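You operate a simulated robot arm through the tools that you are given. There is no shell and no other tool. Be economical: measure what you need, move in short steps, check, and stop when the job is done.

Carry out the task below with a simulated two-armed robot. There is one attempt and no reset: what you move stays moved.

## Task
Fold the black reflector down, wipe it clean and fold it up again.
Fine: loosen the grey star knob first, tighten it after; red cloth, back where it lay; the yellow sensor's lamp ends green. Where these are worked on the way, their far stop is far enough and under half their travel is too little: black reflector, grey star knob. What is to be rubbed or washed off counts as gone when no trace of it is left.

Only the result counts: the job must be done as asked and must still hold three seconds after the hand-in. Knocking over, shifting, dropping, spilling or breaking anything else fails it. Flat cloth is picked up by pressing the open fingertips on it (5 to 10 N) and closing them slowly along it; thin cloth reads only 2 to 8 mm in the jaws.

## Robot
Two 7-joint arms with fingered hands on one trunk, on a base that drives. Base frame: it is fixed to the floor where the robot stands at the start and does not move with it; the origin is under the middle of the robot, x ahead of it, y to its left, z up. Lengths are in mm, angles in rad, forces in N, time in s.
The left shoulder is at the start at [70, 157, 1264], the right one opposite. With the tool pointing down near the work surface each hand reaches from about 100 to 840 mm from the robot's upright axis, wherever it stands, measured 20 degrees to its own side. Places, roughly: black reflector [600, -100, 1000]; grey star knob [600, 0, 900]; lamp switch [4200, 1500, 2200]; red cloth (8x5x3 cm) [500, 200, 700]; yellow sensor [1000, -400, 900]. Payload 5 kg a hand.
The TCP of each hand is the grasp point between the finger pads, 31 mm short of the fingertips. In the tool frame z runs along the fingers and y along their closing line. Largest opening 156 mm; the body of the gripper starts 88 mm behind the TCP. The gripper is a hand of 4 fingers: y runs from the thumb to the fingers, the wrist lies at [0, 0, -249] in the tool frame, and closing takes about 1.5 s.
Orientation is that of the tool frame in the base frame, as a unit quaternion [w, x, y, z]. With the fingers straight down and closing along the base's y, the tool's x points along the base's -x, its y along +y and its z along -z.

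## Interface
- The arms move only by the tool nudge_tool. It takes "left_commands", "right_commands" or both (then of equal length, played together; a hand with none holds still); each is a list that holds one entry, the list of rows, each a list of 6 numbers: the shift along the tool's x, y, z in mm, then the turn, a rotation vector about the tool's x, y, z in rad. In form: [[[tx, ty, tz, rx, ry, rz], ...]]. A call has 1 to 10 rows; each row is the pose to reach, as a shift and turn from the pose commanded when the call began, along the tool's axes at that moment. "left_hand" and "right_hand" are, for a hand that has rows, the gripper command, from -1 (fully open) to 1 (shut), values between in proportion, set as the call begins (left out, the last holds). A row lasts 0.2 s, in which the tool goes at most 50 mm and 0.15 rad; a call with a longer step from one row to the next is refused whole, and so is a gripper value outside its range. A pose out of reach is approached as far as the arm can. The call stops where the force on the tool passes 70 N (or 10 N more than at its start, if that is more) or the arm is blocked; 0.2 s more then pass. Each finger travels about 108 mm/s and halts on what it meets, pressing with about 24 N; the grip force reading is that of the motor and also rises with nothing between the fingers. The clock runs only during rows and for 0.2 s after the last one: add rows that repeat a pose to give the fingers time. It gives the time, the measured TCP pose, the force on the tool (base axes), the opening and the grip force at its end, in the units of the frame above (readings bear some noise), with the torque about the TCP (base axes, N m) and any sound that the robot's microphone picked up.
- Cameras (640 x 400 px; columns grow to the right, rows downward): "scene" is now at [132.6, -3.2, 1480]; the picture's right is [-0.01, -1.00, 0.00], its down [-0.69, 0.01, -0.73] and it looks along [0.73, -0.01, -0.69] (base axes); focal length 241 px, centre (320, 200). "left" rides on the left gripper at [-72, 2, -111] in its tool frame; the picture's right is [-0.02, -1.00, 0.00], its down [0.84, -0.02, -0.55] and it looks along [0.54, -0.01, 0.84] (tool axes); focal length 234 px, centre (320, 200). "right" rides on the right gripper at [72, 2, -111] in its tool frame; the picture's right is [-0.02, 1.00, 0.00], its down [-0.84, -0.02, -0.54] and it looks along [-0.54, -0.01, 0.84] (tool axes); focal length 234 px, centre (320, 200). There is no depth. A picture from a camera that has moved, and an enlarged one, comes with that camera's place and axes in the base frame and with its lens.
- get_image(camera): a new picture of that camera. It takes no simulated time.
- slide_trunk(by): slides the trunk up (or, below 0, down) by that many mm; the arms and the scene camera ride with it, the base frame stays. It gives what a move gives, with no picture.
- steer(legs): drives the robot by 1 to 6 legs, each [ahead, turn to the left] in mm and rad, along the robot's own axes; the way and the turn of a leg run together, so that a leg with both is an arc; at most 1500 mm and 3.142 rad a leg. The arms and the cameras ride along, it lands a little off, and it stops where it bumps. It gives what a move gives.
- set_fingers(finger1, finger2, finger3, thumb_bend, hand): sets how far each is bent, from 0 (flat) to 1 (curled in); at 0.3 the hand is open as for a grip, at 0.7 the pads meet at the TCP. One left out holds its place. A second passes; each finger stops where it meets its share of the squeeze, and holds until it gets a number again. A gripper value or a shape takes the hand back. It gives what a move gives, with no picture; readings hold the bend of each and the force on the fingers (four entries, about 0 where the hand has none), thumb and palm.
- set_grasp(shape, hand): the hand has 4 fingers and takes this shape, open, in about a second: jaw (thumb against the fingers, like two jaws); tri (thumb and two fingers); tip (a fingertip pinch); poke (one finger out to press); point (the index stretched); flat (the hand flat); cup (the hand cupped); fist (a fist). The gripper value then closes the fingers along that shape, each until it touches; the sizes above hold for jaw. It gives what a move gives, with no picture.
- pan_tilt(pan, tilt): turns the head with the scene camera to pan (to the left, within 1.501 rad either way) and tilt (down, from -0.506 to 1.204), counted from straight ahead of the robot. It gives what a move gives.
- inspect(camera, box): a new picture of the part [left, top, right, bottom] of that camera's present view, enlarged. It takes no simulated time.
- finish_job(): hands the job in; it is judged then, once.

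Work in short steps. Places have to be worked out from the pictures, the camera data and where the tool is seen: move nearer, look again, correct. Check each grasp and each placing, and mend what went wrong. You have 120 turns and 108 pictures in all, those below and enlarged ones among them. Open the grippers and draw the arms clear of the work before you hand the job in, unless the task says otherwise; then end with one line.

The tools are called after "Call:" as name(argument=value, ...) on one line, values as JSON. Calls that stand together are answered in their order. nudge_tool: Moves the arms, as the interface text tells. Its arguments: {"type":"object","properties":{"left_commands":{"type":"array","items":{"type":"array","items":{"type":"array","items":{"type":"number"}}}},"left_hand":{"type":"number"},"right_commands":{"type":"array","items":{"type":"array","items":{"type":"array","items":{"type":"number"}}}},"right_hand":{"type":"number"}},"required":[]} The other tools are called the same way: slide_trunk (by) slides the trunk up or down; set_grasp (shape, hand) gives the hand a shape; set_fingers (finger1, finger2, finger3, thumb_bend, hand) moves the fingers one by one; steer (legs) drives the base; pan_tilt (pan, tilt) turns the head that bears the scene camera; get_image (camera) takes a picture; inspect (camera, box) takes an enlarged picture of a part of a camera's view; finish_job () hands the job in.

At the start:

```text
clock: 0.0
left_eef_pos: [691.9, 249.8, 1253.3]
left_orientation: [0.0, -0.001, 1.0, 0.0]
left_wrist_force: [0.5, 0.9, 0.1]
left_moment: [0.03, -0.01, 0.02]
left_finger_gap: 156.0
left_gripper_force: 0.1
left_shape: jaw
left_bend: [0.3, 0.3, 0.3, 0.3]
left_finger forces: [0.0, 0.1, 0.0, 0.0, 0.0, 0.1]
right_eef_pos: [493.3, -205.2, 1310.1]
right_orientation: [0.001, 0.001, 1.0, 0.0]
right_wrist_force: [-0.2, 0.0, 0.5]
right_moment: [0.0, -0.02, 0.03]
right_finger_gap: 155.9
right_gripper_force: 0.1
right_shape: jaw
right_bend: [0.3, 0.3, 0.3, 0.3]
right_finger forces: [0.1, 0.0, 0.0, 0.0, 0.0, 0.0]
trunk travel left (down, up): [-650.0, 290.0]
robot x, y, heading: [-0.2, 0.6, -0.001]
head pan, tilt: [-0.01, 0.759]
```

scene: 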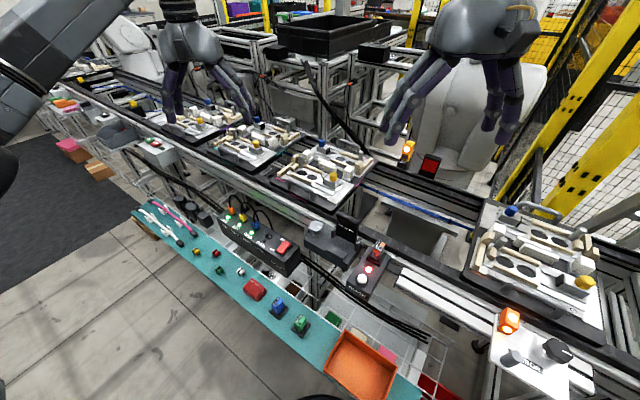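
right: 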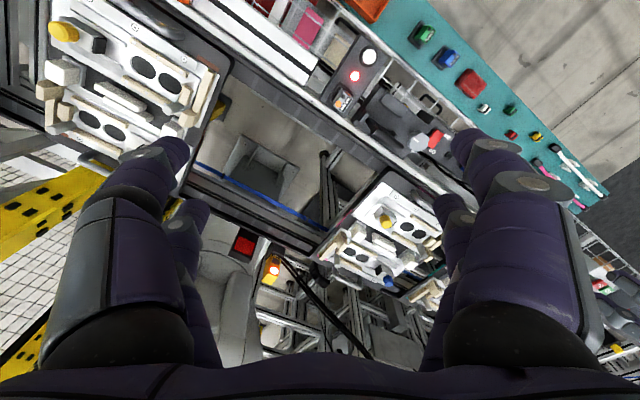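
left: 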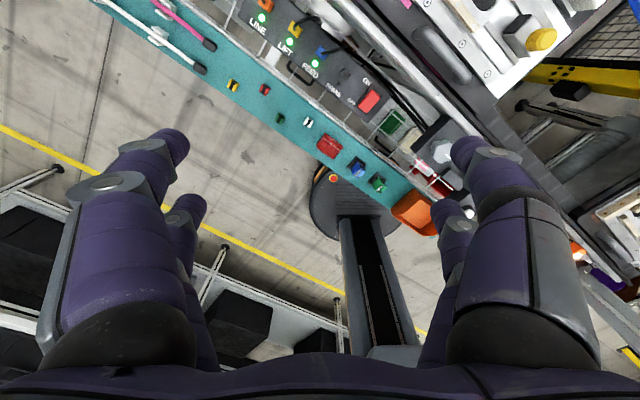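

The scene shows a line with a bench; I need a closer view of the middle area for the reflector, knob, cloth and sensor.

Call:
inspect(camera="scene", box=[200, 180, 460, 342])

Call:
inspect(camera="scene", box=[290, 100, 530, 250])

Call:
inspect(camera="scene", box=[300, 260, 480, 400])

```text
2.46 times, centred on (330, 261) of scene
camera zoom: at [132.6, -3.2, 1480.0], right [-0.01, -1.0, 0.0], down [-0.69, 0.01, -0.73], along [0.73, -0.01, -0.69], focal length 593 px, centre (295, 50)
```

zoom: 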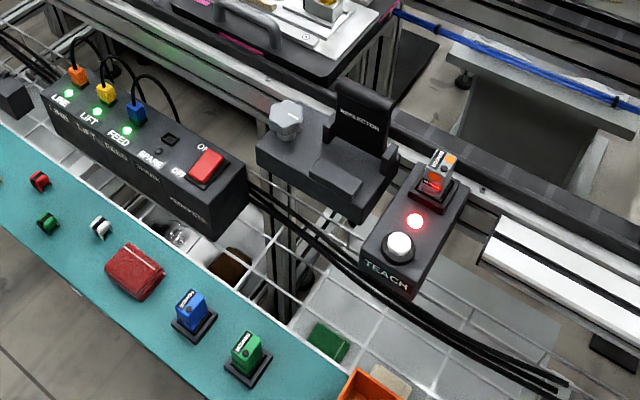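

```text
2.67 times, centred on (410, 175) of scene
camera zoom: at [132.6, -3.2, 1480.0], right [-0.01, -1.0, 0.0], down [-0.69, 0.01, -0.73], along [0.73, -0.01, -0.69], focal length 642 px, centre (80, 267)
```

zoom: 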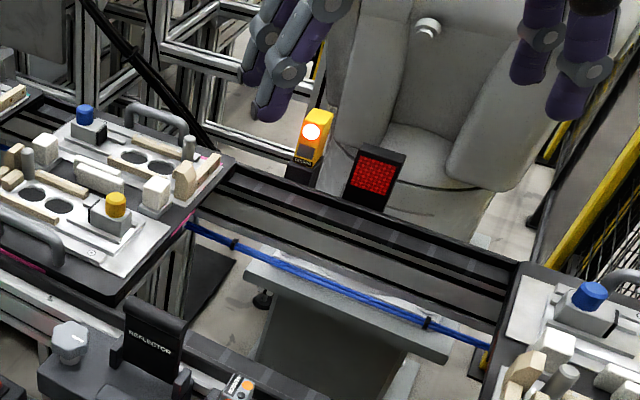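

```text
2.86 times, centred on (390, 330) of scene
camera zoom: at [132.6, -3.2, 1480.0], right [-0.01, -1.0, 0.0], down [-0.69, 0.01, -0.73], along [0.73, -0.01, -0.69], focal length 688 px, centre (120, -171)
```

zoom: 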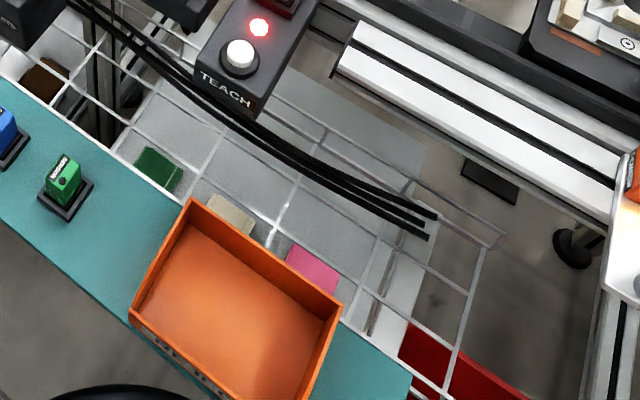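

The black "REFLECTOR" plate stands on a bracket with the star knob to its left; the yellow sensor across the line shows orange. I'll take closer looks from the wrist cameras.

Call:
inspect(camera="left", box=[340, 80, 500, 240])

Call:
inspect(camera="right", box=[320, 20, 500, 170])

Call:
nudge_tool(left_commands=[[[0, -40, 0, 0, 0, 0], [0, -80, 0, 0, 0, 0], [0, -120, 0, 0, 0, 0], [0, -160, 0, 0, 0, 0], [0, -200, 0, 0, 0, 0], [0, -240, 0, 0, 0, 0], [-20, -270, 0, 0, 0, 0], [-40, -300, 0, 0, 0, 0]]], right_commands=[[[0, -40, 0, 0, 0, 0], [0, -80, 0, 0, 0, 0], [0, -120, 0, 0, 0, 0], [0, -160, 0, 0, 0, 0], [0, -160, 0, 0, 0, 0], [0, -160, 0, 0, 0, 0], [0, -160, 0, 0, 0, 0], [0, -160, 0, 0, 0, 0]]])

Call:
get_image(camera="left")

```text
2.50 times, centred on (420, 160) of left
camera zoom: at [764.2, 252.1, 1363.8], right [0.02, -1.0, 0.0], down [-0.84, -0.02, 0.55], along [-0.54, -0.01, -0.84], focal length 585 px, centre (70, 300)
```

zoom: 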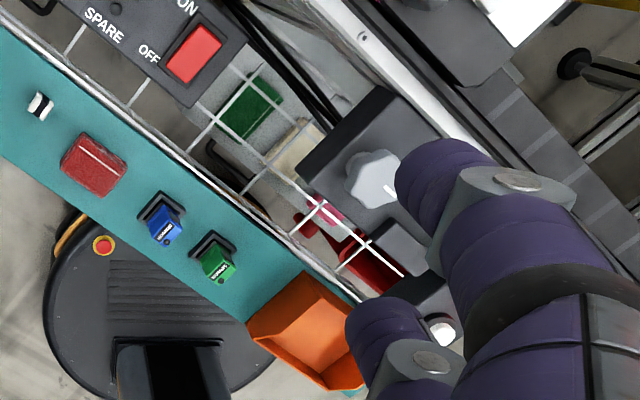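

```text
2.67 times, centred on (410, 95) of right
camera zoom: at [422.1, -202.3, 1420.6], right [0.03, 1.0, 0.0], down [0.84, -0.02, 0.55], along [0.55, -0.01, -0.84], focal length 624 px, centre (80, 480)
```

zoom: 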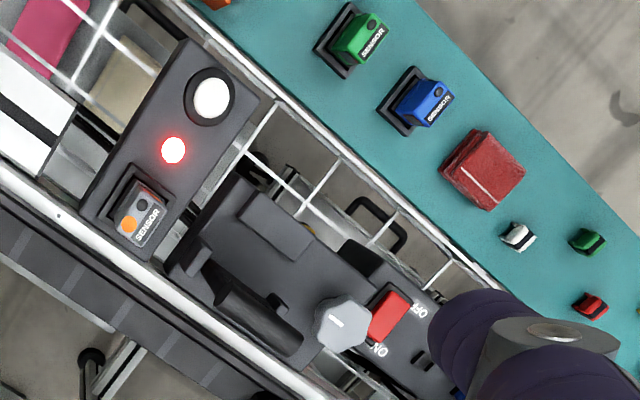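

```text
clock: 1.8
left_eef_pos: [733.0, -52.2, 1253.7]
left_orientation: [0.001, 0.001, 1.0, 0.001]
left_wrist_force: [0.0, 0.1, -0.5]
left_moment: [0.03, -0.01, 0.01]
left_finger_gap: 156.1
left_gripper_force: 0.1
left_shape: jaw
left_bend: [0.3, 0.3, 0.3, 0.3]
left_finger forces: [0.0, 0.0, 0.0, 0.1, 0.1, 0.1]
right_eef_pos: [493.9, -368.9, 1309.3]
right_orientation: [0.0, 0.0, 1.0, 0.002]
right_wrist_force: [-0.4, -0.5, 0.0]
right_moment: [0.03, -0.01, 0.03]
right_finger_gap: 155.9
right_gripper_force: 0.0
right_shape: jaw
right_bend: [0.3, 0.3, 0.3, 0.3]
right_finger forces: [0.0, 0.0, 0.0, 0.0, 0.0, 0.1]
trunk travel left (down, up): [-650.0, 290.0]
robot x, y, heading: [2.3, 3.1, -0.002]
head pan, tilt: [-0.01, 0.759]
```

```text
99 pictures are left
camera left: at [804.8, -50.2, 1363.7], right [0.02, -1.0, 0.0], down [-0.84, -0.02, 0.55], along [-0.55, -0.01, -0.84], focal length 234 px, centre (320, 200)
```

left: 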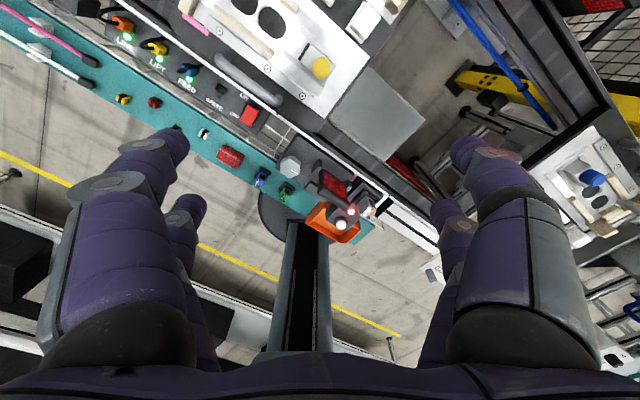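

The reflector's red face is visible at about (335,187); I zoom in from both cameras.

Call:
inspect(camera="left", box=[260, 140, 400, 250])

Call:
inspect(camera="right", box=[400, 0, 640, 160])

Call:
inspect(camera="scene", box=[280, 190, 400, 300])

```text
3.64 times, centred on (330, 195) of left
camera zoom: at [804.8, -50.2, 1363.7], right [0.02, -1.0, 0.0], down [-0.84, -0.02, 0.55], along [-0.55, -0.01, -0.84], focal length 852 px, centre (284, 218)
```

zoom: 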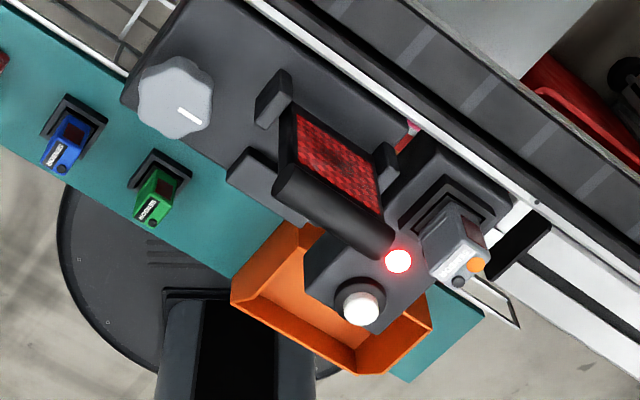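

```text
2.50 times, centred on (520, 80) of right
camera zoom: at [421.1, -367.4, 1419.0], right [0.03, 1.0, 0.0], down [0.84, -0.02, 0.55], along [0.55, -0.01, -0.84], focal length 585 px, centre (-180, 500)
```

zoom: 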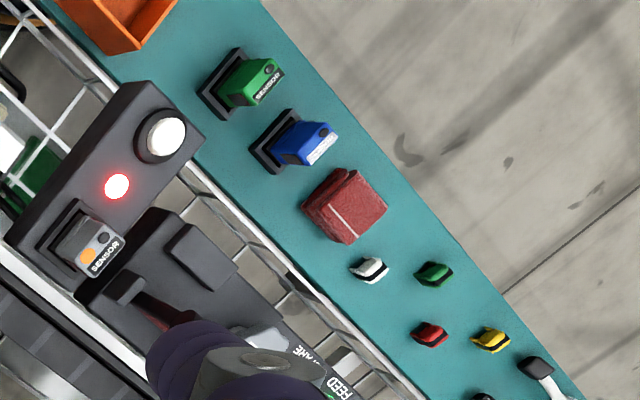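

```text
3.64 times, centred on (340, 245) of scene
camera zoom: at [132.6, -6.7, 1480.0], right [-0.01, -1.0, 0.0], down [-0.69, 0.01, -0.73], along [0.73, -0.01, -0.69], focal length 876 px, centre (247, 36)
```

zoom: 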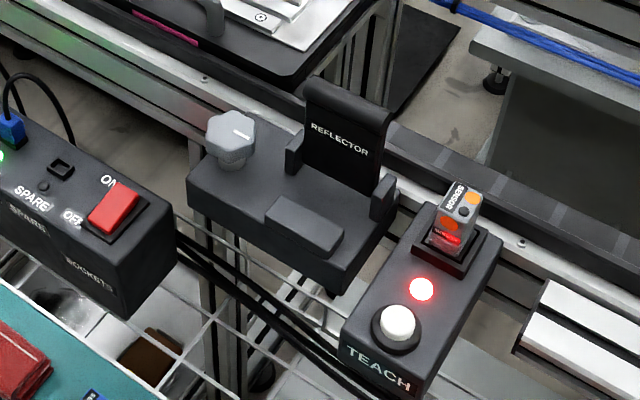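

Triangulation gives the knob top near [601, 3, 934] and the reflector lip from [586,-60,997] to [552,-112,1000], so the face normal is at yaw ≈ -33° and it folds back towards the robot. I bring the left hand above the knob, turned ~60° CCW, to pinch it.

Call:
nudge_tool(left_commands=[[[20, 10, 10, 0, 0, -0.12], [40, 20, 20, 0, 0, -0.24], [60, 28, 40, 0, 0, -0.36], [80, 36, 60, 0, 0, -0.48], [95, 42, 80, 0, 0, -0.6], [110, 48, 100, 0, 0, -0.72], [120, 50, 120, 0, 0, -0.84], [126, 52, 140, 0, 0, -0.96], [130, 54, 150, 0, 0, -1.05]]], left_hand=-0.3)

Call:
get_image(camera="left")

Call:
inspect(camera="scene", box=[240, 130, 400, 270])

```text
clock: 3.8
left_eef_pos: [601.7, 4.0, 1102.8]
left_orientation: [0.0, -0.502, 0.865, 0.0]
left_wrist_force: [0.2, 0.4, 0.6]
left_moment: [-0.03, 0.01, -0.01]
left_finger_gap: 101.8
left_gripper_force: 0.0
left_shape: jaw
left_bend: [0.3, 0.3, 0.3, 0.66]
left_finger forces: [0.0, 0.1, 0.0, 0.0, 0.1, 0.1]
right_eef_pos: [493.2, -365.7, 1309.2]
right_orientation: [0.0, 0.001, 1.0, 0.0]
right_wrist_force: [-0.6, 0.0, 1.2]
right_moment: [0.01, 0.01, 0.03]
right_finger_gap: 155.7
right_gripper_force: 0.0
right_shape: jaw
right_bend: [0.3, 0.3, 0.3, 0.3]
right_finger forces: [0.0, 0.0, 0.0, 0.0, 0.1, 0.0]
trunk travel left (down, up): [-650.0, 290.0]
robot x, y, heading: [-3.6, 1.0, -0.001]
head pan, tilt: [-0.01, 0.759]
```

```text
95 pictures are left
camera left: at [635.5, 68.6, 1214.4], right [0.88, -0.47, 0.0], down [-0.4, -0.74, 0.55], along [-0.26, -0.48, -0.84], focal length 234 px, centre (320, 200)
```

left: 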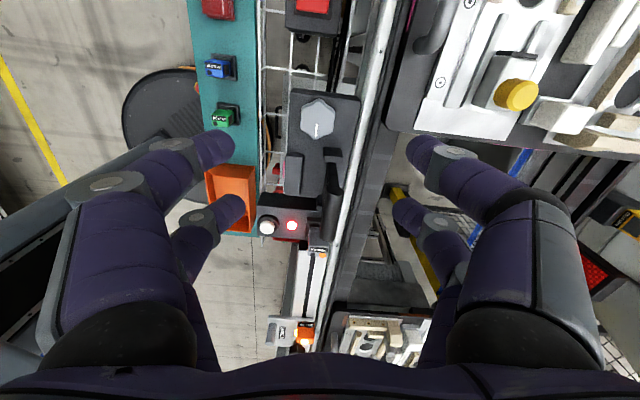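

```text
2.86 times, centred on (320, 200) of scene
camera zoom: at [132.5, -2.9, 1480.0], right [-0.01, -1.0, 0.0], down [-0.69, 0.01, -0.73], along [0.73, -0.01, -0.69], focal length 688 px, centre (320, 200)
```

zoom: 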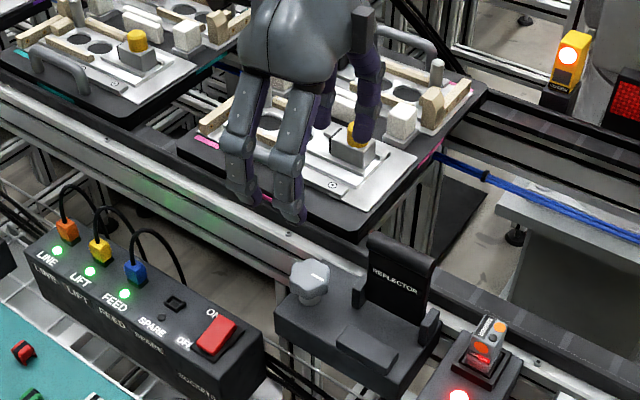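

The knob sits centred in the hand's view. I lower to z≈1000 with the gripper at 0 to learn how the fingers close.

Call:
nudge_tool(left_commands=[[[0, 0, 35, 0, 0, 0], [0, 0, 70, 0, 0, 0], [0, 0, 100, 0, 0, 0], [0, 0, 100, 0, 0, 0], [0, 0, 100, 0, 0, 0]]], left_hand=-0.1)

Call:
get_image(camera="left")

Call:
inspect(camera="scene", box=[240, 150, 400, 290])

```text
clock: 5.0
left_eef_pos: [600.8, 2.1, 1004.4]
left_orientation: [-0.001, -0.502, 0.865, 0.0]
left_wrist_force: [0.3, 0.6, 0.5]
left_moment: [-0.01, 0.02, 0.02]
left_finger_gap: 86.4
left_gripper_force: 0.0
left_shape: jaw
left_bend: [0.72, 0.72, 0.72, 0.7]
left_finger forces: [0.0, 0.0, 0.0, 0.0, 0.1, 0.0]
right_eef_pos: [493.7, -366.1, 1309.8]
right_orientation: [0.001, 0.001, 1.0, 0.0]
right_wrist_force: [-0.3, 0.5, 0.4]
right_moment: [-0.03, -0.03, -0.01]
right_finger_gap: 156.0
right_gripper_force: 0.0
right_shape: jaw
right_bend: [0.3, 0.3, 0.3, 0.3]
right_finger forces: [0.0, 0.1, 0.0, 0.1, 0.0, 0.0]
trunk travel left (down, up): [-650.0, 290.0]
robot x, y, heading: [-0.8, 2.2, 0.003]
head pan, tilt: [-0.01, 0.759]
```

```text
93 pictures are left
camera left: at [635.1, 65.8, 1114.6], right [0.88, -0.48, 0.0], down [-0.4, -0.74, 0.54], along [-0.26, -0.48, -0.84], focal length 234 px, centre (320, 200)
```

left: 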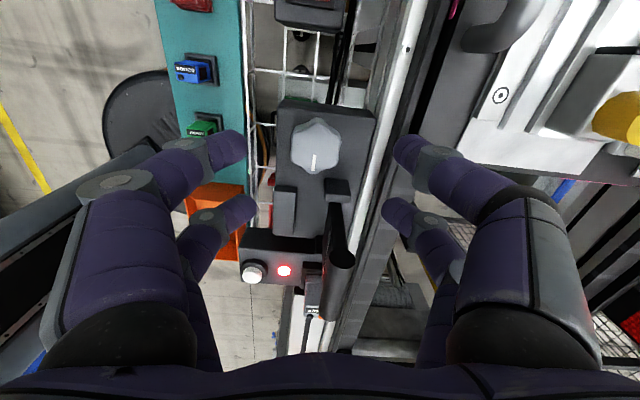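

```text
2.86 times, centred on (320, 220) of scene
camera zoom: at [132.5, -3.4, 1480.0], right [-0.01, -1.0, 0.0], down [-0.69, 0.01, -0.73], along [0.73, -0.01, -0.69], focal length 688 px, centre (320, 143)
```

zoom: 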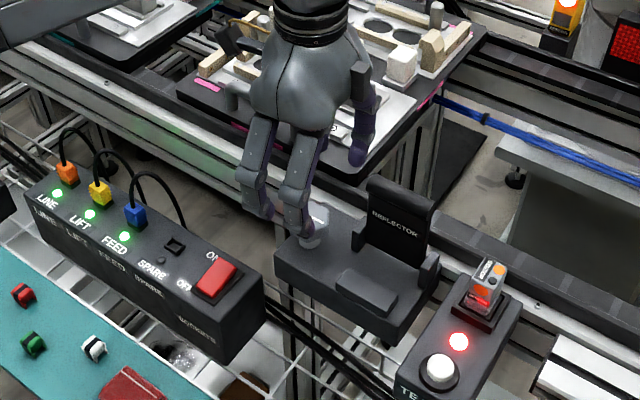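

Fingers straddle the knob evenly. Descend to TCP z≈938 and close on the knob.

Call:
nudge_tool(left_commands=[[[0, 0, 30, 0, 0, 0], [0, 0, 55, 0, 0, 0], [0, 0, 66, 0, 0, 0]]])

Call:
get_image(camera="left")

Call:
inspect(camera="scene", box=[260, 170, 380, 275])

```text
clock: 5.8
left_eef_pos: [601.2, 4.0, 937.7]
left_orientation: [-0.001, -0.502, 0.865, 0.0]
left_wrist_force: [-0.8, -0.1, 0.1]
left_moment: [-0.01, 0.02, -0.03]
left_finger_gap: 86.4
left_gripper_force: 0.1
left_shape: jaw
left_bend: [0.72, 0.72, 0.72, 0.7]
left_finger forces: [0.0, 0.1, 0.1, 0.0, 0.0, 0.0]
right_eef_pos: [492.9, -366.7, 1309.4]
right_orientation: [0.001, 0.0, 1.0, 0.001]
right_wrist_force: [0.8, 0.4, 1.0]
right_moment: [0.0, -0.02, 0.03]
right_finger_gap: 156.0
right_gripper_force: 0.0
right_shape: jaw
right_bend: [0.3, 0.3, 0.3, 0.3]
right_finger forces: [0.0, 0.0, 0.0, 0.1, 0.0, 0.0]
trunk travel left (down, up): [-650.0, 290.0]
robot x, y, heading: [-1.8, -0.8, 0.002]
head pan, tilt: [-0.01, 0.759]
```

```text
91 pictures are left
camera left: at [635.9, 68.0, 1048.5], right [0.88, -0.48, 0.0], down [-0.4, -0.74, 0.55], along [-0.26, -0.48, -0.84], focal length 234 px, centre (320, 200)
```

left: 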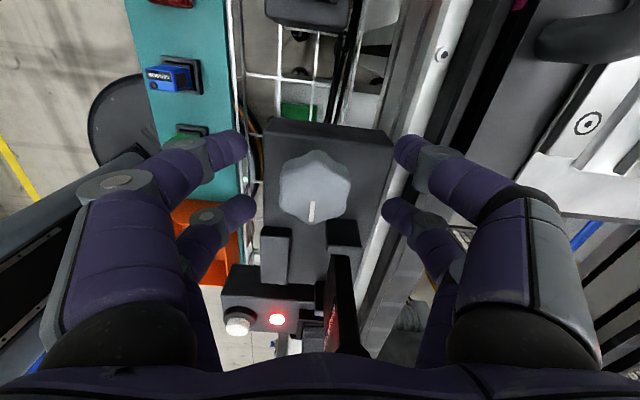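

```text
3.81 times, centred on (320, 222) of scene
camera zoom: at [132.4, -3.5, 1480.0], right [-0.01, -1.0, 0.0], down [-0.69, 0.01, -0.73], along [0.73, -0.01, -0.69], focal length 918 px, centre (320, 114)
```

zoom: 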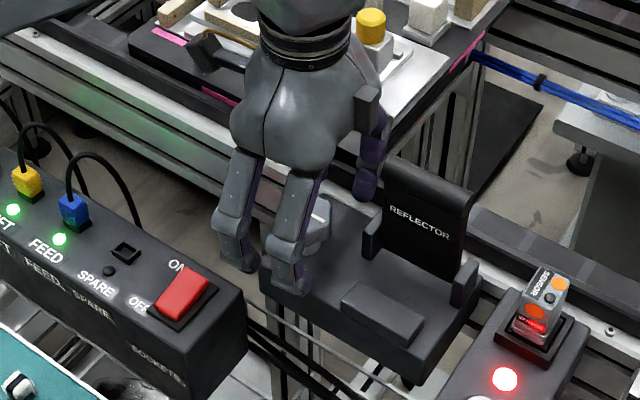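

Knob lies ~5 mm off toward tool −x; I correct and close.

Call:
nudge_tool(left_commands=[[[-5, 0, 2, 0, 0, 0], [-5, 0, 2, 0, 0, 0], [-5, 0, 2, 0, 0, 0], [-5, 0, 2, 0, 0, 0], [-5, 0, 2, 0, 0, 0], [-5, 0, 2, 0, 0, 0], [-5, 0, 2, 0, 0, 0]]], left_hand=1)

Call:
get_image(camera="left")

```text
clock: 7.4
left_eef_pos: [604.0, 7.3, 935.4]
left_orientation: [-0.001, -0.501, 0.865, 0.002]
left_wrist_force: [-5.0, -2.9, -14.5]
left_moment: [0.15, -0.03, -0.01]
left_finger_gap: 1.4
left_gripper_force: 23.4
left_shape: jaw
left_bend: [0.71, 0.73, 0.72, 0.69]
left_finger forces: [0.0, 20.7, 18.3, 0.1, 0.0, 0.0]
right_eef_pos: [493.8, -366.3, 1308.0]
right_orientation: [0.0, 0.001, 1.0, 0.001]
right_wrist_force: [0.2, 0.2, 0.2]
right_moment: [-0.01, -0.05, 0.03]
right_finger_gap: 156.1
right_gripper_force: 0.0
right_shape: jaw
right_bend: [0.3, 0.3, 0.3, 0.3]
right_finger forces: [0.1, 0.0, 0.0, 0.0, 0.0, 0.1]
trunk travel left (down, up): [-650.0, 290.0]
robot x, y, heading: [0.1, -3.7, 0.001]
head pan, tilt: [-0.01, 0.759]
```

```text
89 pictures are left
camera left: at [638.6, 71.6, 1045.4], right [0.88, -0.48, 0.0], down [-0.4, -0.74, 0.55], along [-0.26, -0.48, -0.84], focal length 234 px, centre (320, 200)
```

left: 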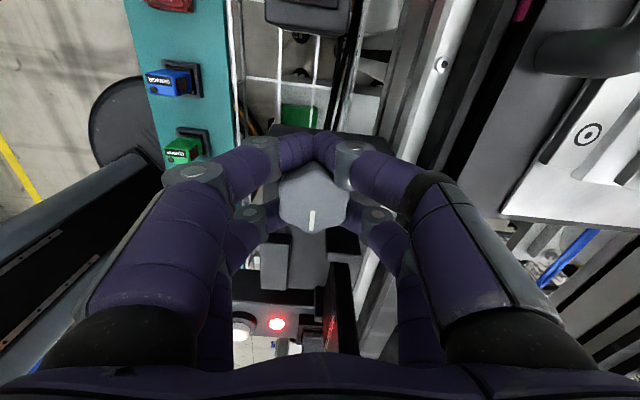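

The tips closed underneath the knob head (downward force). I reopen, raise ~14 mm, and close on the flank.

Call:
nudge_tool(left_commands=[[[0, 0, 0, 0, 0, 0], [0, 0, 0, 0, 0, 0], [0, 0, 0, 0, 0, 0], [0, 0, 0, 0, 0, 0], [0, 0, -14, 0, 0, 0], [0, 0, -14, 0, 0, 0]]], left_hand=-0.2)

Call:
nudge_tool(left_commands=[[[0, 0, 0, 0, 0, 0], [0, 0, 0, 0, 0, 0], [0, 0, 0, 0, 0, 0], [0, 0, 0, 0, 0, 0], [0, 0, 0, 0, 0, 0], [0, 0, 0, 0, 0, 0], [0, 0, 0, 0, 0, 0]]], left_hand=1)

Call:
get_image(camera="left")

```text
clock: 8.8
left_eef_pos: [603.5, 7.9, 950.1]
left_orientation: [0.001, -0.502, 0.865, 0.0]
left_wrist_force: [-1.0, 0.1, 0.3]
left_moment: [-0.01, 0.02, 0.03]
left_finger_gap: 92.8
left_gripper_force: 0.0
left_shape: jaw
left_bend: [0.32, 0.32, 0.32, 0.7]
left_finger forces: [0.0, 0.0, 0.0, 0.0, 0.0, 0.0]
right_eef_pos: [494.2, -366.2, 1309.9]
right_orientation: [0.001, -0.001, 1.0, 0.0]
right_wrist_force: [0.6, -0.3, -0.4]
right_moment: [0.0, -0.03, 0.02]
right_finger_gap: 155.9
right_gripper_force: 0.1
right_shape: jaw
right_bend: [0.3, 0.3, 0.3, 0.3]
right_finger forces: [0.0, 0.0, 0.0, 0.1, 0.0, 0.0]
trunk travel left (down, up): [-650.0, 290.0]
robot x, y, heading: [0.4, -3.7, -0.0]
head pan, tilt: [-0.01, 0.759]
```

```text
clock: 10.4
left_eef_pos: [604.1, 8.6, 948.6]
left_orientation: [0.0, -0.502, 0.865, 0.001]
left_wrist_force: [-1.5, -1.5, -3.8]
left_moment: [-0.04, -0.01, 0.02]
left_finger_gap: 4.0
left_gripper_force: 23.7
left_shape: jaw
left_bend: [0.72, 0.73, 0.72, 0.69]
left_finger forces: [0.0, 20.2, 17.7, 0.0, 0.0, 0.1]
right_eef_pos: [493.5, -366.4, 1308.9]
right_orientation: [0.0, 0.002, 1.0, 0.0]
right_wrist_force: [0.1, 0.0, 0.1]
right_moment: [-0.01, 0.03, 0.0]
right_finger_gap: 155.8
right_gripper_force: 0.1
right_shape: jaw
right_bend: [0.3, 0.3, 0.3, 0.3]
right_finger forces: [0.1, 0.0, 0.0, 0.0, 0.0, 0.0]
trunk travel left (down, up): [-650.0, 290.0]
robot x, y, heading: [1.6, -3.2, -0.0]
head pan, tilt: [-0.01, 0.759]
```

```text
88 pictures are left
camera left: at [638.4, 71.9, 1059.4], right [0.88, -0.48, 0.0], down [-0.4, -0.74, 0.54], along [-0.26, -0.48, -0.84], focal length 234 px, centre (320, 200)
```

left: 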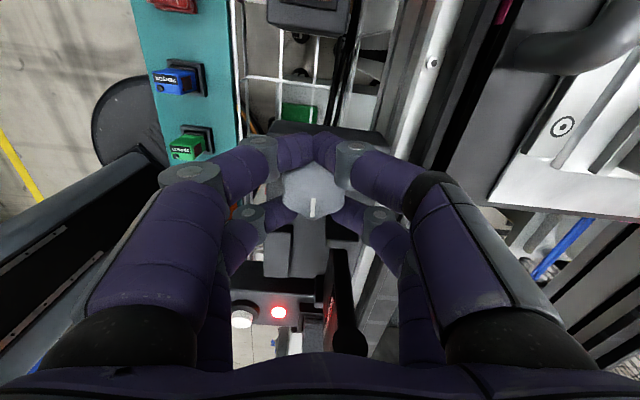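

The four fingers cage the star around its centre (axis ≈ (601,10)). I try turning CCW by 0.45 rad and see if the knob follows.

Call:
nudge_tool(left_commands=[[[0, 0, 0, 0, 0, -0.1], [0, 0, 0, 0, 0, -0.2], [0, 0, 0, 0, 0, -0.3], [0, 0, 0, 0, 0, -0.4], [0, 0, 0, 0, 0, -0.45]]])

Call:
get_image(camera="left")

```text
clock: 11.6
left_eef_pos: [602.9, 8.8, 948.2]
left_orientation: [0.0, -0.682, 0.731, -0.001]
left_wrist_force: [-10.2, 6.2, -4.5]
left_moment: [0.15, 0.27, -0.06]
left_finger_gap: 3.4
left_gripper_force: 24.1
left_shape: jaw
left_bend: [0.72, 0.73, 0.72, 0.69]
left_finger forces: [0.1, 21.8, 16.7, 0.1, 0.0, 0.0]
right_eef_pos: [492.7, -364.6, 1309.3]
right_orientation: [0.001, 0.001, 1.0, 0.0]
right_wrist_force: [-0.2, -1.2, 0.6]
right_moment: [0.02, -0.01, 0.01]
right_finger_gap: 155.9
right_gripper_force: 0.1
right_shape: jaw
right_bend: [0.3, 0.3, 0.3, 0.3]
right_finger forces: [0.0, 0.1, 0.0, 0.0, 0.1, 0.0]
trunk travel left (down, up): [-650.0, 290.0]
robot x, y, heading: [3.9, 1.7, -0.005]
head pan, tilt: [-0.01, 0.759]
```

```text
87 pictures are left
camera left: at [606.6, 82.2, 1059.5], right [1.0, -0.04, 0.0], down [-0.04, -0.84, 0.54], along [-0.02, -0.54, -0.84], focal length 234 px, centre (320, 200)
```

left: 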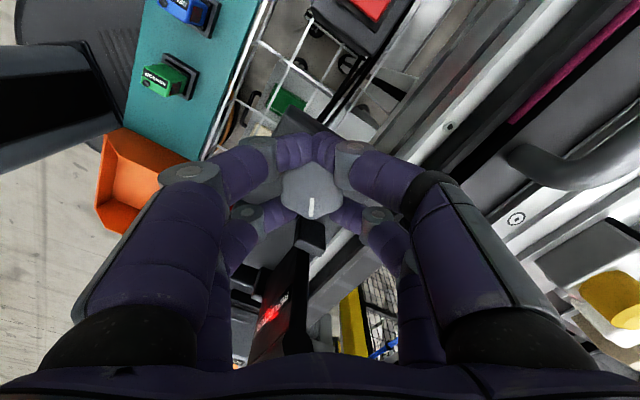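

The knob turned with the hand. I continue CCW, watching torque.

Call:
nudge_tool(left_commands=[[[0, 0, 0, 0, 0, -0.1], [0, 0, 0, 0, 0, -0.2], [0, 0, 0, 0, 0, -0.3], [0, 0, 0, 0, 0, -0.4], [0, 0, 0, 0, 0, -0.5]]])

Call:
get_image(camera="left")

Call:
inspect(camera="scene", box=[260, 170, 380, 275])

```text
clock: 12.8
left_eef_pos: [601.9, 10.4, 949.7]
left_orientation: [0.0, 0.842, -0.54, -0.002]
left_wrist_force: [-23.6, 15.5, -10.3]
left_moment: [0.37, 0.47, -0.2]
left_finger_gap: 2.9
left_gripper_force: 24.0
left_shape: jaw
left_bend: [0.72, 0.73, 0.72, 0.69]
left_finger forces: [39.7, 20.5, 15.8, 0.0, 0.0, 0.0]
right_eef_pos: [492.2, -363.4, 1312.3]
right_orientation: [0.002, 0.0, 1.0, -0.001]
right_wrist_force: [-0.6, 0.1, 0.4]
right_moment: [0.0, 0.04, -0.02]
right_finger_gap: 156.1
right_gripper_force: 0.0
right_shape: jaw
right_bend: [0.3, 0.3, 0.3, 0.3]
right_finger forces: [0.1, 0.0, 0.0, 0.0, 0.0, 0.0]
trunk travel left (down, up): [-650.0, 290.0]
robot x, y, heading: [-1.1, -1.8, 0.002]
head pan, tilt: [-0.01, 0.759]
```

```text
86 pictures are left
camera left: at [570.2, 76.4, 1059.9], right [0.9, 0.44, 0.0], down [0.37, -0.75, 0.54], along [0.24, -0.49, -0.84], focal length 234 px, centre (320, 200)
```

left: 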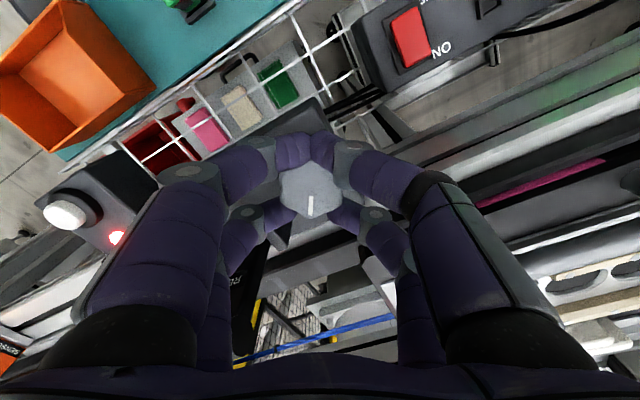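

```text
3.81 times, centred on (320, 222) of scene
camera zoom: at [129.9, -0.7, 1480.2], right [-0.01, -1.0, 0.0], down [-0.69, 0.01, -0.73], along [0.73, -0.01, -0.69], focal length 918 px, centre (320, 114)
```

zoom: 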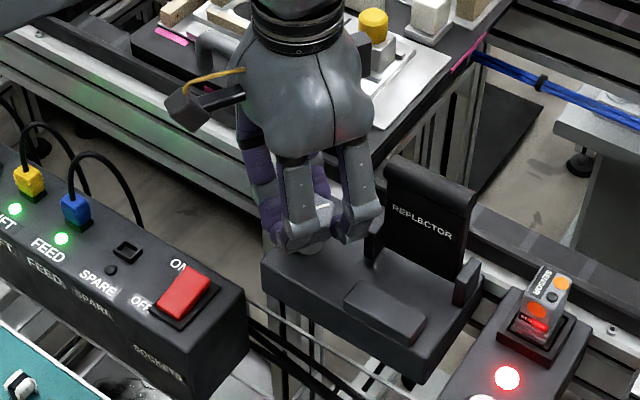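

The knob has turned about 0.95 rad; side force is building (likely eccentric grip or the ear). I open, lift, rotate back, and check knob and reflector.

Call:
nudge_tool(left_commands=[[[0, 0, 0, 0, 0, 0], [0, 0, 0, 0, 0, 0], [0, 0, 0, 0, 0, 0], [0, 0, 0, 0, 0, 0], [0, 0, -35, 0, 0, 0], [0, 0, -70, 0, 0, 0]]], left_hand=-0.2)

Call:
nudge_tool(left_commands=[[[0, 0, 0, 0, 0, 0.14], [0, 0, 0, 0, 0, 0.28], [0, 0, 0, 0, 0, 0.42], [0, 0, 0, 0, 0, 0.56], [0, 0, 0, 0, 0, 0.7], [0, 0, 0, 0, 0, 0.84], [0, 0, 0, 0, 0, 0.98], [0, 0, 0, 0, 0, 1.1]]])

Call:
get_image(camera="left")

```text
clock: 14.2
left_eef_pos: [601.8, 8.3, 1019.5]
left_orientation: [0.0, 0.842, -0.54, 0.0]
left_wrist_force: [0.6, -0.2, 0.2]
left_moment: [-0.03, -0.01, 0.01]
left_finger_gap: 93.2
left_gripper_force: 0.1
left_shape: jaw
left_bend: [0.32, 0.32, 0.32, 0.7]
left_finger forces: [0.1, 0.1, 0.0, 0.0, 0.0, 0.0]
right_eef_pos: [493.2, -365.3, 1309.6]
right_orientation: [0.001, 0.001, 1.0, 0.0]
right_wrist_force: [-0.7, -0.7, 0.6]
right_moment: [-0.02, 0.02, 0.0]
right_finger_gap: 155.8
right_gripper_force: 0.1
right_shape: jaw
right_bend: [0.3, 0.3, 0.3, 0.3]
right_finger forces: [0.1, 0.0, 0.0, 0.0, 0.0, 0.1]
trunk travel left (down, up): [-650.0, 290.0]
robot x, y, heading: [0.6, 1.5, 0.0]
head pan, tilt: [-0.01, 0.759]
```

```text
clock: 16.0
left_eef_pos: [603.6, 8.6, 1020.0]
left_orientation: [0.0, -0.434, 0.901, 0.0]
left_wrist_force: [-1.0, 0.1, -0.6]
left_moment: [-0.03, -0.01, -0.02]
left_finger_gap: 93.1
left_gripper_force: 0.1
left_shape: jaw
left_bend: [0.32, 0.32, 0.32, 0.7]
left_finger forces: [0.0, 0.0, 0.0, 0.0, 0.0, 0.0]
right_eef_pos: [493.8, -366.2, 1308.7]
right_orientation: [0.001, 0.001, 1.0, 0.0]
right_wrist_force: [-0.5, -0.4, -1.0]
right_moment: [-0.03, 0.03, 0.0]
right_finger_gap: 156.0
right_gripper_force: 0.1
right_shape: jaw
right_bend: [0.3, 0.3, 0.3, 0.3]
right_finger forces: [0.0, 0.1, 0.0, 0.0, 0.0, 0.0]
trunk travel left (down, up): [-650.0, 290.0]
robot x, y, heading: [0.1, -2.0, 0.005]
head pan, tilt: [-0.01, 0.759]
```

```text
84 pictures are left
camera left: at [647.4, 66.9, 1130.1], right [0.8, -0.6, 0.0], down [-0.51, -0.67, 0.54], along [-0.33, -0.43, -0.84], focal length 234 px, centre (320, 200)
```

left: 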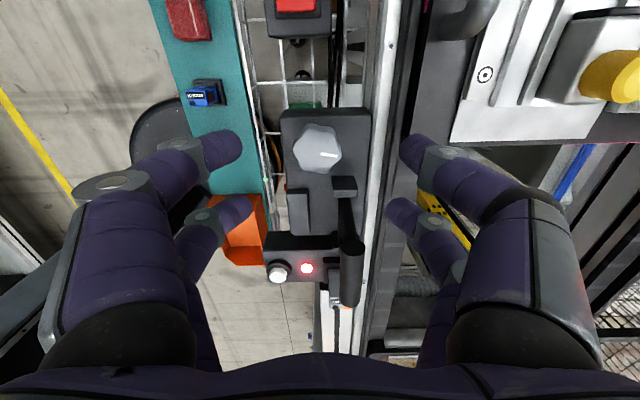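

The pointer has clearly turned CCW. Take a second bite: descend, grip and turn another ~1 rad.

Call:
nudge_tool(left_commands=[[[1, 3, 35, 0, 0, 0], [1, 3, 70, 0, 0, 0]]])

Call:
nudge_tool(left_commands=[[[0, 0, 0, 0, 0, 0], [0, 0, 0, 0, 0, 0], [0, 0, 0, 0, 0, 0], [0, 0, 0, 0, 0, 0], [0, 0, 0, 0, 0, 0], [0, 0, 0, 0, 0, 0], [0, 0, 0, 0, 0, 0]]], left_hand=1)

Call:
nudge_tool(left_commands=[[[0, 0, 0, 0, 0, -0.1], [0, 0, 0, 0, 0, -0.2], [0, 0, 0, 0, 0, -0.3], [0, 0, 0, 0, 0, -0.4], [0, 0, 0, 0, 0, -0.5], [0, 0, 0, 0, 0, -0.6], [0, 0, 0, 0, 0, -0.7], [0, 0, 0, 0, 0, -0.8], [0, 0, 0, 0, 0, -0.9], [0, 0, 0, 0, 0, -1.0]]])

Call:
get_image(camera="left")

```text
clock: 16.6
left_eef_pos: [601.2, 10.4, 952.5]
left_orientation: [0.0, -0.435, 0.9, -0.001]
left_wrist_force: [-0.5, 0.5, -0.5]
left_moment: [-0.03, 0.0, 0.02]
left_finger_gap: 93.1
left_gripper_force: 0.0
left_shape: jaw
left_bend: [0.32, 0.32, 0.32, 0.7]
left_finger forces: [0.0, 0.0, 0.0, 0.1, 0.0, 0.0]
right_eef_pos: [493.7, -364.8, 1309.9]
right_orientation: [0.0, 0.001, 1.0, 0.0]
right_wrist_force: [0.3, -1.4, 0.5]
right_moment: [-0.01, 0.01, 0.01]
right_finger_gap: 156.0
right_gripper_force: 0.0
right_shape: jaw
right_bend: [0.3, 0.3, 0.3, 0.3]
right_finger forces: [0.0, 0.1, 0.1, 0.2, 0.1, 0.0]
trunk travel left (down, up): [-650.0, 290.0]
robot x, y, heading: [-0.5, 0.5, 0.001]
head pan, tilt: [-0.01, 0.759]
```

```text
clock: 18.2
left_eef_pos: [601.9, 9.5, 952.8]
left_orientation: [0.0, -0.435, 0.9, 0.001]
left_wrist_force: [-1.6, 1.2, -6.8]
left_moment: [0.0, 0.02, -0.02]
left_finger_gap: 7.7
left_gripper_force: 23.7
left_shape: jaw
left_bend: [0.71, 0.72, 0.73, 0.71]
left_finger forces: [22.4, 23.5, 18.5, 0.0, 0.0, 0.0]
right_eef_pos: [492.8, -365.6, 1309.6]
right_orientation: [0.0, 0.001, 1.0, 0.0]
right_wrist_force: [-0.5, -0.9, -0.5]
right_moment: [-0.02, 0.01, 0.01]
right_finger_gap: 155.7
right_gripper_force: 0.0
right_shape: jaw
right_bend: [0.3, 0.3, 0.3, 0.3]
right_finger forces: [0.0, 0.0, 0.0, 0.0, 0.1, 0.0]
trunk travel left (down, up): [-650.0, 290.0]
robot x, y, heading: [-2.3, 1.1, 0.002]
head pan, tilt: [-0.01, 0.759]
```

```text
clock: 20.4
left_eef_pos: [600.7, 10.6, 950.1]
left_orientation: [-0.001, 0.814, -0.581, 0.0]
left_wrist_force: [-11.1, 12.7, 6.0]
left_moment: [0.71, 0.55, -1.23]
left_finger_gap: 7.4
left_gripper_force: 23.5
left_shape: jaw
left_bend: [0.71, 0.72, 0.73, 0.71]
left_finger forces: [102.6, 25.8, 49.0, 0.1, 0.0, 0.0]
right_eef_pos: [491.8, -363.6, 1310.5]
right_orientation: [0.002, 0.0, 1.0, -0.001]
right_wrist_force: [-0.6, 0.4, 0.3]
right_moment: [0.02, 0.02, 0.02]
right_finger_gap: 156.0
right_gripper_force: 0.1
right_shape: jaw
right_bend: [0.3, 0.3, 0.3, 0.3]
right_finger forces: [0.0, 0.0, 0.0, 0.1, 0.0, 0.0]
trunk travel left (down, up): [-650.0, 290.0]
robot x, y, heading: [-0.8, -1.6, 0.0]
head pan, tilt: [-0.01, 0.759]
```

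```text
83 pictures are left
camera left: at [575.1, 78.9, 1061.1], right [0.94, 0.35, 0.0], down [0.29, -0.79, 0.54], along [0.19, -0.51, -0.84], focal length 234 px, centre (320, 200)
```

left: 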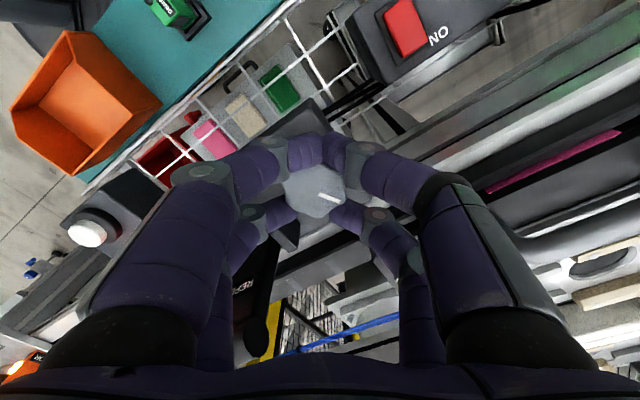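

Torque is rising to -1.2 N m, perhaps a stop or friction. I push a bit further to tell.

Call:
nudge_tool(left_commands=[[[0, 0, 0, 0, 0, -0.08], [0, 0, 0, 0, 0, -0.16], [0, 0, 0, 0, 0, -0.24]]])

Call:
inspect(camera="left", box=[200, 100, 440, 280])

```text
clock: 21.2
left_eef_pos: [600.6, 11.8, 949.4]
left_orientation: [0.001, 0.878, -0.479, -0.001]
left_wrist_force: [-10.8, 17.7, 2.6]
left_moment: [0.65, 0.28, -1.83]
left_finger_gap: 7.9
left_gripper_force: 24.0
left_shape: jaw
left_bend: [0.71, 0.72, 0.73, 0.71]
left_finger forces: [137.9, 25.4, 77.8, 0.1, 0.1, 0.0]
right_eef_pos: [491.2, -362.7, 1310.9]
right_orientation: [0.001, 0.001, 1.0, 0.0]
right_wrist_force: [0.2, -0.1, 0.4]
right_moment: [-0.01, 0.01, 0.0]
right_finger_gap: 156.1
right_gripper_force: 0.0
right_shape: jaw
right_bend: [0.3, 0.3, 0.3, 0.3]
right_finger forces: [0.1, 0.1, 0.0, 0.0, 0.1, 0.0]
trunk travel left (down, up): [-650.0, 290.0]
robot x, y, heading: [4.1, -2.9, -0.0]
head pan, tilt: [-0.01, 0.759]
```

```text
2.22 times, centred on (320, 190) of left
camera zoom: at [560.2, 72.3, 1060.4], right [0.83, 0.56, 0.0], down [0.47, -0.69, 0.54], along [0.31, -0.45, -0.84], focal length 520 px, centre (320, 222)
```

zoom: 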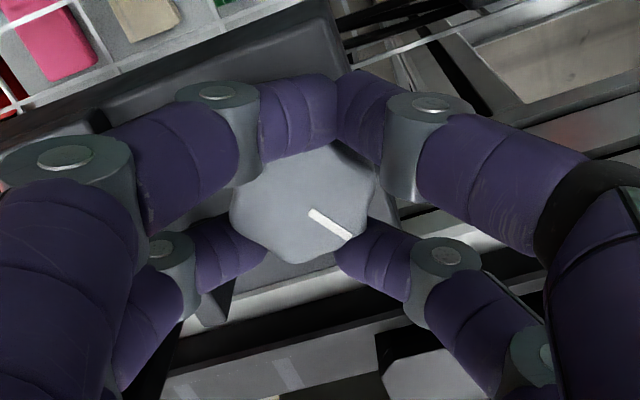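

The knob stopped at about 115–120° CCW from the start with torque up to 1.8 N m: the stop. Release, lift, and move the left arm back over the cloth side.

Call:
nudge_tool(left_commands=[[[0, 0, 0, 0, 0, 0.05], [0, 0, 0, 0, 0, 0.05], [0, 0, 0, 0, 0, 0.05], [0, 0, 0, 0, 0, 0.05], [0, 0, -45, 0, 0, 0.05], [0, 0, -90, 0, 0, 0.05], [0, 0, -135, 0, 0, 0.05], [0, 0, -180, 0, 0, 0.05]]], left_hand=-0.2)

Call:
nudge_tool(left_commands=[[[-30, 0, 0, 0, 0, 0.15], [-60, 0, 0, 0, 0, 0.3], [-90, 0, 0, 0, 0, 0.45], [-120, 0, 0, 0, 0, 0.6], [-150, 0, 0, 0, 0, 0.75], [-180, 0, 0, 0, 0, 0.9], [-210, 0, 0, 0, 0, 1.05], [-210, 0, 0, 0, 0, 1.2], [-210, 0, 0, 0, 0, 1.35], [-210, 0, 0, 0, 0, 1.4]]])

Call:
inspect(camera="scene", box=[260, 170, 400, 290])

Call:
get_image(camera="left")

```text
clock: 23.0
left_eef_pos: [600.7, 10.1, 1129.2]
left_orientation: [0.0, 0.865, -0.502, -0.001]
left_wrist_force: [-0.6, 0.0, 0.1]
left_moment: [0.04, -0.01, -0.02]
left_finger_gap: 93.3
left_gripper_force: 0.2
left_shape: jaw
left_bend: [0.32, 0.32, 0.32, 0.7]
left_finger forces: [0.0, 0.0, 0.0, 0.0, 0.0, 0.1]
right_eef_pos: [492.5, -366.8, 1309.1]
right_orientation: [0.001, 0.001, 1.0, 0.001]
right_wrist_force: [-0.3, 1.4, -0.7]
right_moment: [0.05, -0.02, 0.0]
right_finger_gap: 156.1
right_gripper_force: 0.1
right_shape: jaw
right_bend: [0.3, 0.3, 0.3, 0.3]
right_finger forces: [0.0, 0.0, 0.1, 0.1, 0.0, 0.0]
trunk travel left (down, up): [-650.0, 290.0]
robot x, y, heading: [3.2, -0.5, -0.001]
head pan, tilt: [-0.01, 0.759]
```

```text
clock: 25.2
left_eef_pos: [497.6, 192.6, 1130.1]
left_orientation: [0.0, -0.338, 0.941, 0.0]
left_wrist_force: [-1.2, -0.4, 0.2]
left_moment: [-0.01, 0.02, 0.04]
left_finger_gap: 93.1
left_gripper_force: 0.0
left_shape: jaw
left_bend: [0.32, 0.32, 0.32, 0.7]
left_finger forces: [0.0, 0.0, 0.0, 0.0, 0.0, 0.0]
right_eef_pos: [493.2, -365.2, 1309.2]
right_orientation: [0.001, 0.001, 1.0, 0.0]
right_wrist_force: [-0.4, 0.5, 0.3]
right_moment: [-0.03, -0.02, -0.01]
right_finger_gap: 155.8
right_gripper_force: 0.1
right_shape: jaw
right_bend: [0.3, 0.3, 0.3, 0.3]
right_finger forces: [0.0, 0.1, 0.1, 0.0, 0.0, 0.0]
trunk travel left (down, up): [-650.0, 290.0]
robot x, y, heading: [-1.6, -1.9, -0.003]
head pan, tilt: [-0.01, 0.759]
```

```text
3.33 times, centred on (330, 230) of scene
camera zoom: at [132.0, -2.3, 1480.1], right [-0.01, -1.0, 0.0], down [-0.69, 0.01, -0.73], along [0.73, -0.01, -0.69], focal length 803 px, centre (287, 100)
```

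zoom: 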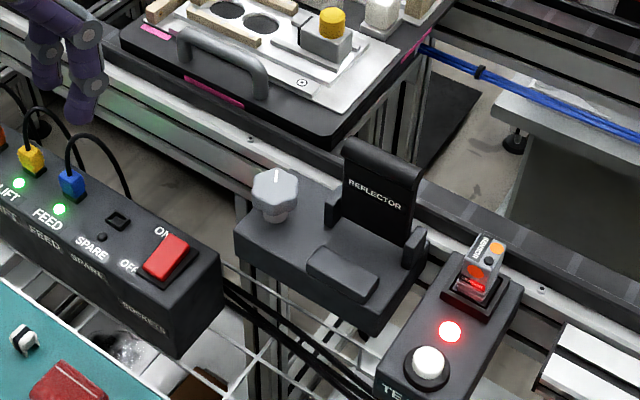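

```text
80 pictures are left
camera left: at [552.1, 240.2, 1240.4], right [0.65, -0.76, 0.0], down [-0.63, -0.55, 0.54], along [-0.41, -0.36, -0.84], focal length 234 px, centre (320, 200)
```

left: 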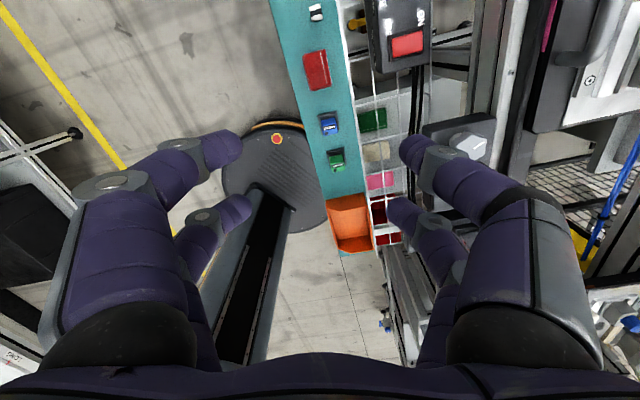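

Knob loosened, reflector still up. Now the right hand: closed fingers, turned so its face is square to the reflector, brought beyond the lip on the face side.

Call:
nudge_tool(right_commands=[[[-25, 35, 15, 0, 0, 0.1], [-50, 70, 30, 0, 0, 0.2], [-75, 105, 50, 0, 0, 0.3], [-95, 140, 75, 0, 0, 0.4], [-115, 175, 100, 0, 0, 0.5], [-130, 210, 125, 0, 0, 0.58], [-139, 239, 150, 0, 0, 0.58]]], right_hand=1)

Call:
get_image(camera="right")

Call:
inspect(camera="scene", box=[260, 100, 460, 290])

```text
clock: 26.8
left_eef_pos: [499.4, 192.2, 1128.2]
left_orientation: [-0.002, -0.339, 0.941, 0.0]
left_wrist_force: [0.5, 0.1, -0.1]
left_moment: [0.01, 0.02, 0.02]
left_finger_gap: 93.4
left_gripper_force: 0.0
left_shape: jaw
left_bend: [0.32, 0.32, 0.32, 0.7]
left_finger forces: [0.1, 0.1, 0.0, 0.1, 0.1, 0.1]
right_eef_pos: [635.8, -126.7, 1159.1]
right_orientation: [0.0, 0.288, 0.958, 0.0]
right_wrist_force: [0.2, 0.6, 0.4]
right_moment: [0.01, 0.06, 0.02]
right_finger_gap: 0.0
right_gripper_force: 24.1
right_shape: jaw
right_bend: [0.7, 0.7, 0.7, 0.7]
right_finger forces: [0.0, 0.0, 0.0, 0.1, 0.0, 0.0]
trunk travel left (down, up): [-650.0, 290.0]
robot x, y, heading: [-0.8, 4.0, -0.0]
head pan, tilt: [-0.01, 0.759]
```

```text
79 pictures are left
camera right: at [575.0, -85.2, 1269.0], right [0.57, 0.82, 0.0], down [0.69, -0.48, 0.54], along [0.45, -0.31, -0.84], focal length 234 px, centre (320, 200)
```

right: 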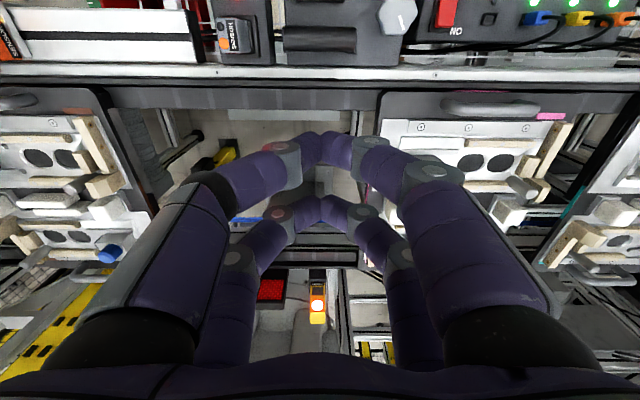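

```text
2.11 times, centred on (360, 195) of scene
camera zoom: at [134.4, -1.8, 1479.9], right [-0.01, -1.0, 0.0], down [-0.69, 0.01, -0.72], along [0.72, -0.01, -0.69], focal length 507 px, centre (236, 210)
```

zoom: 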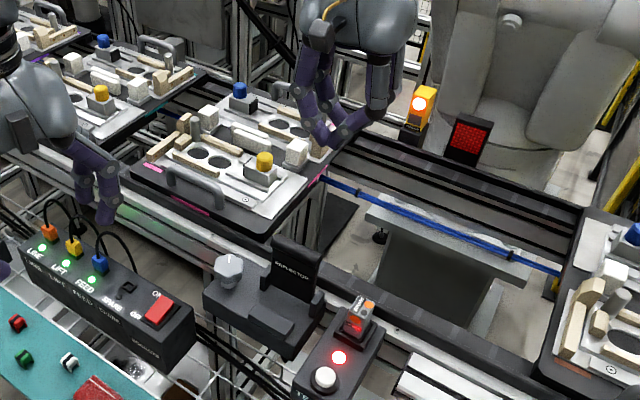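

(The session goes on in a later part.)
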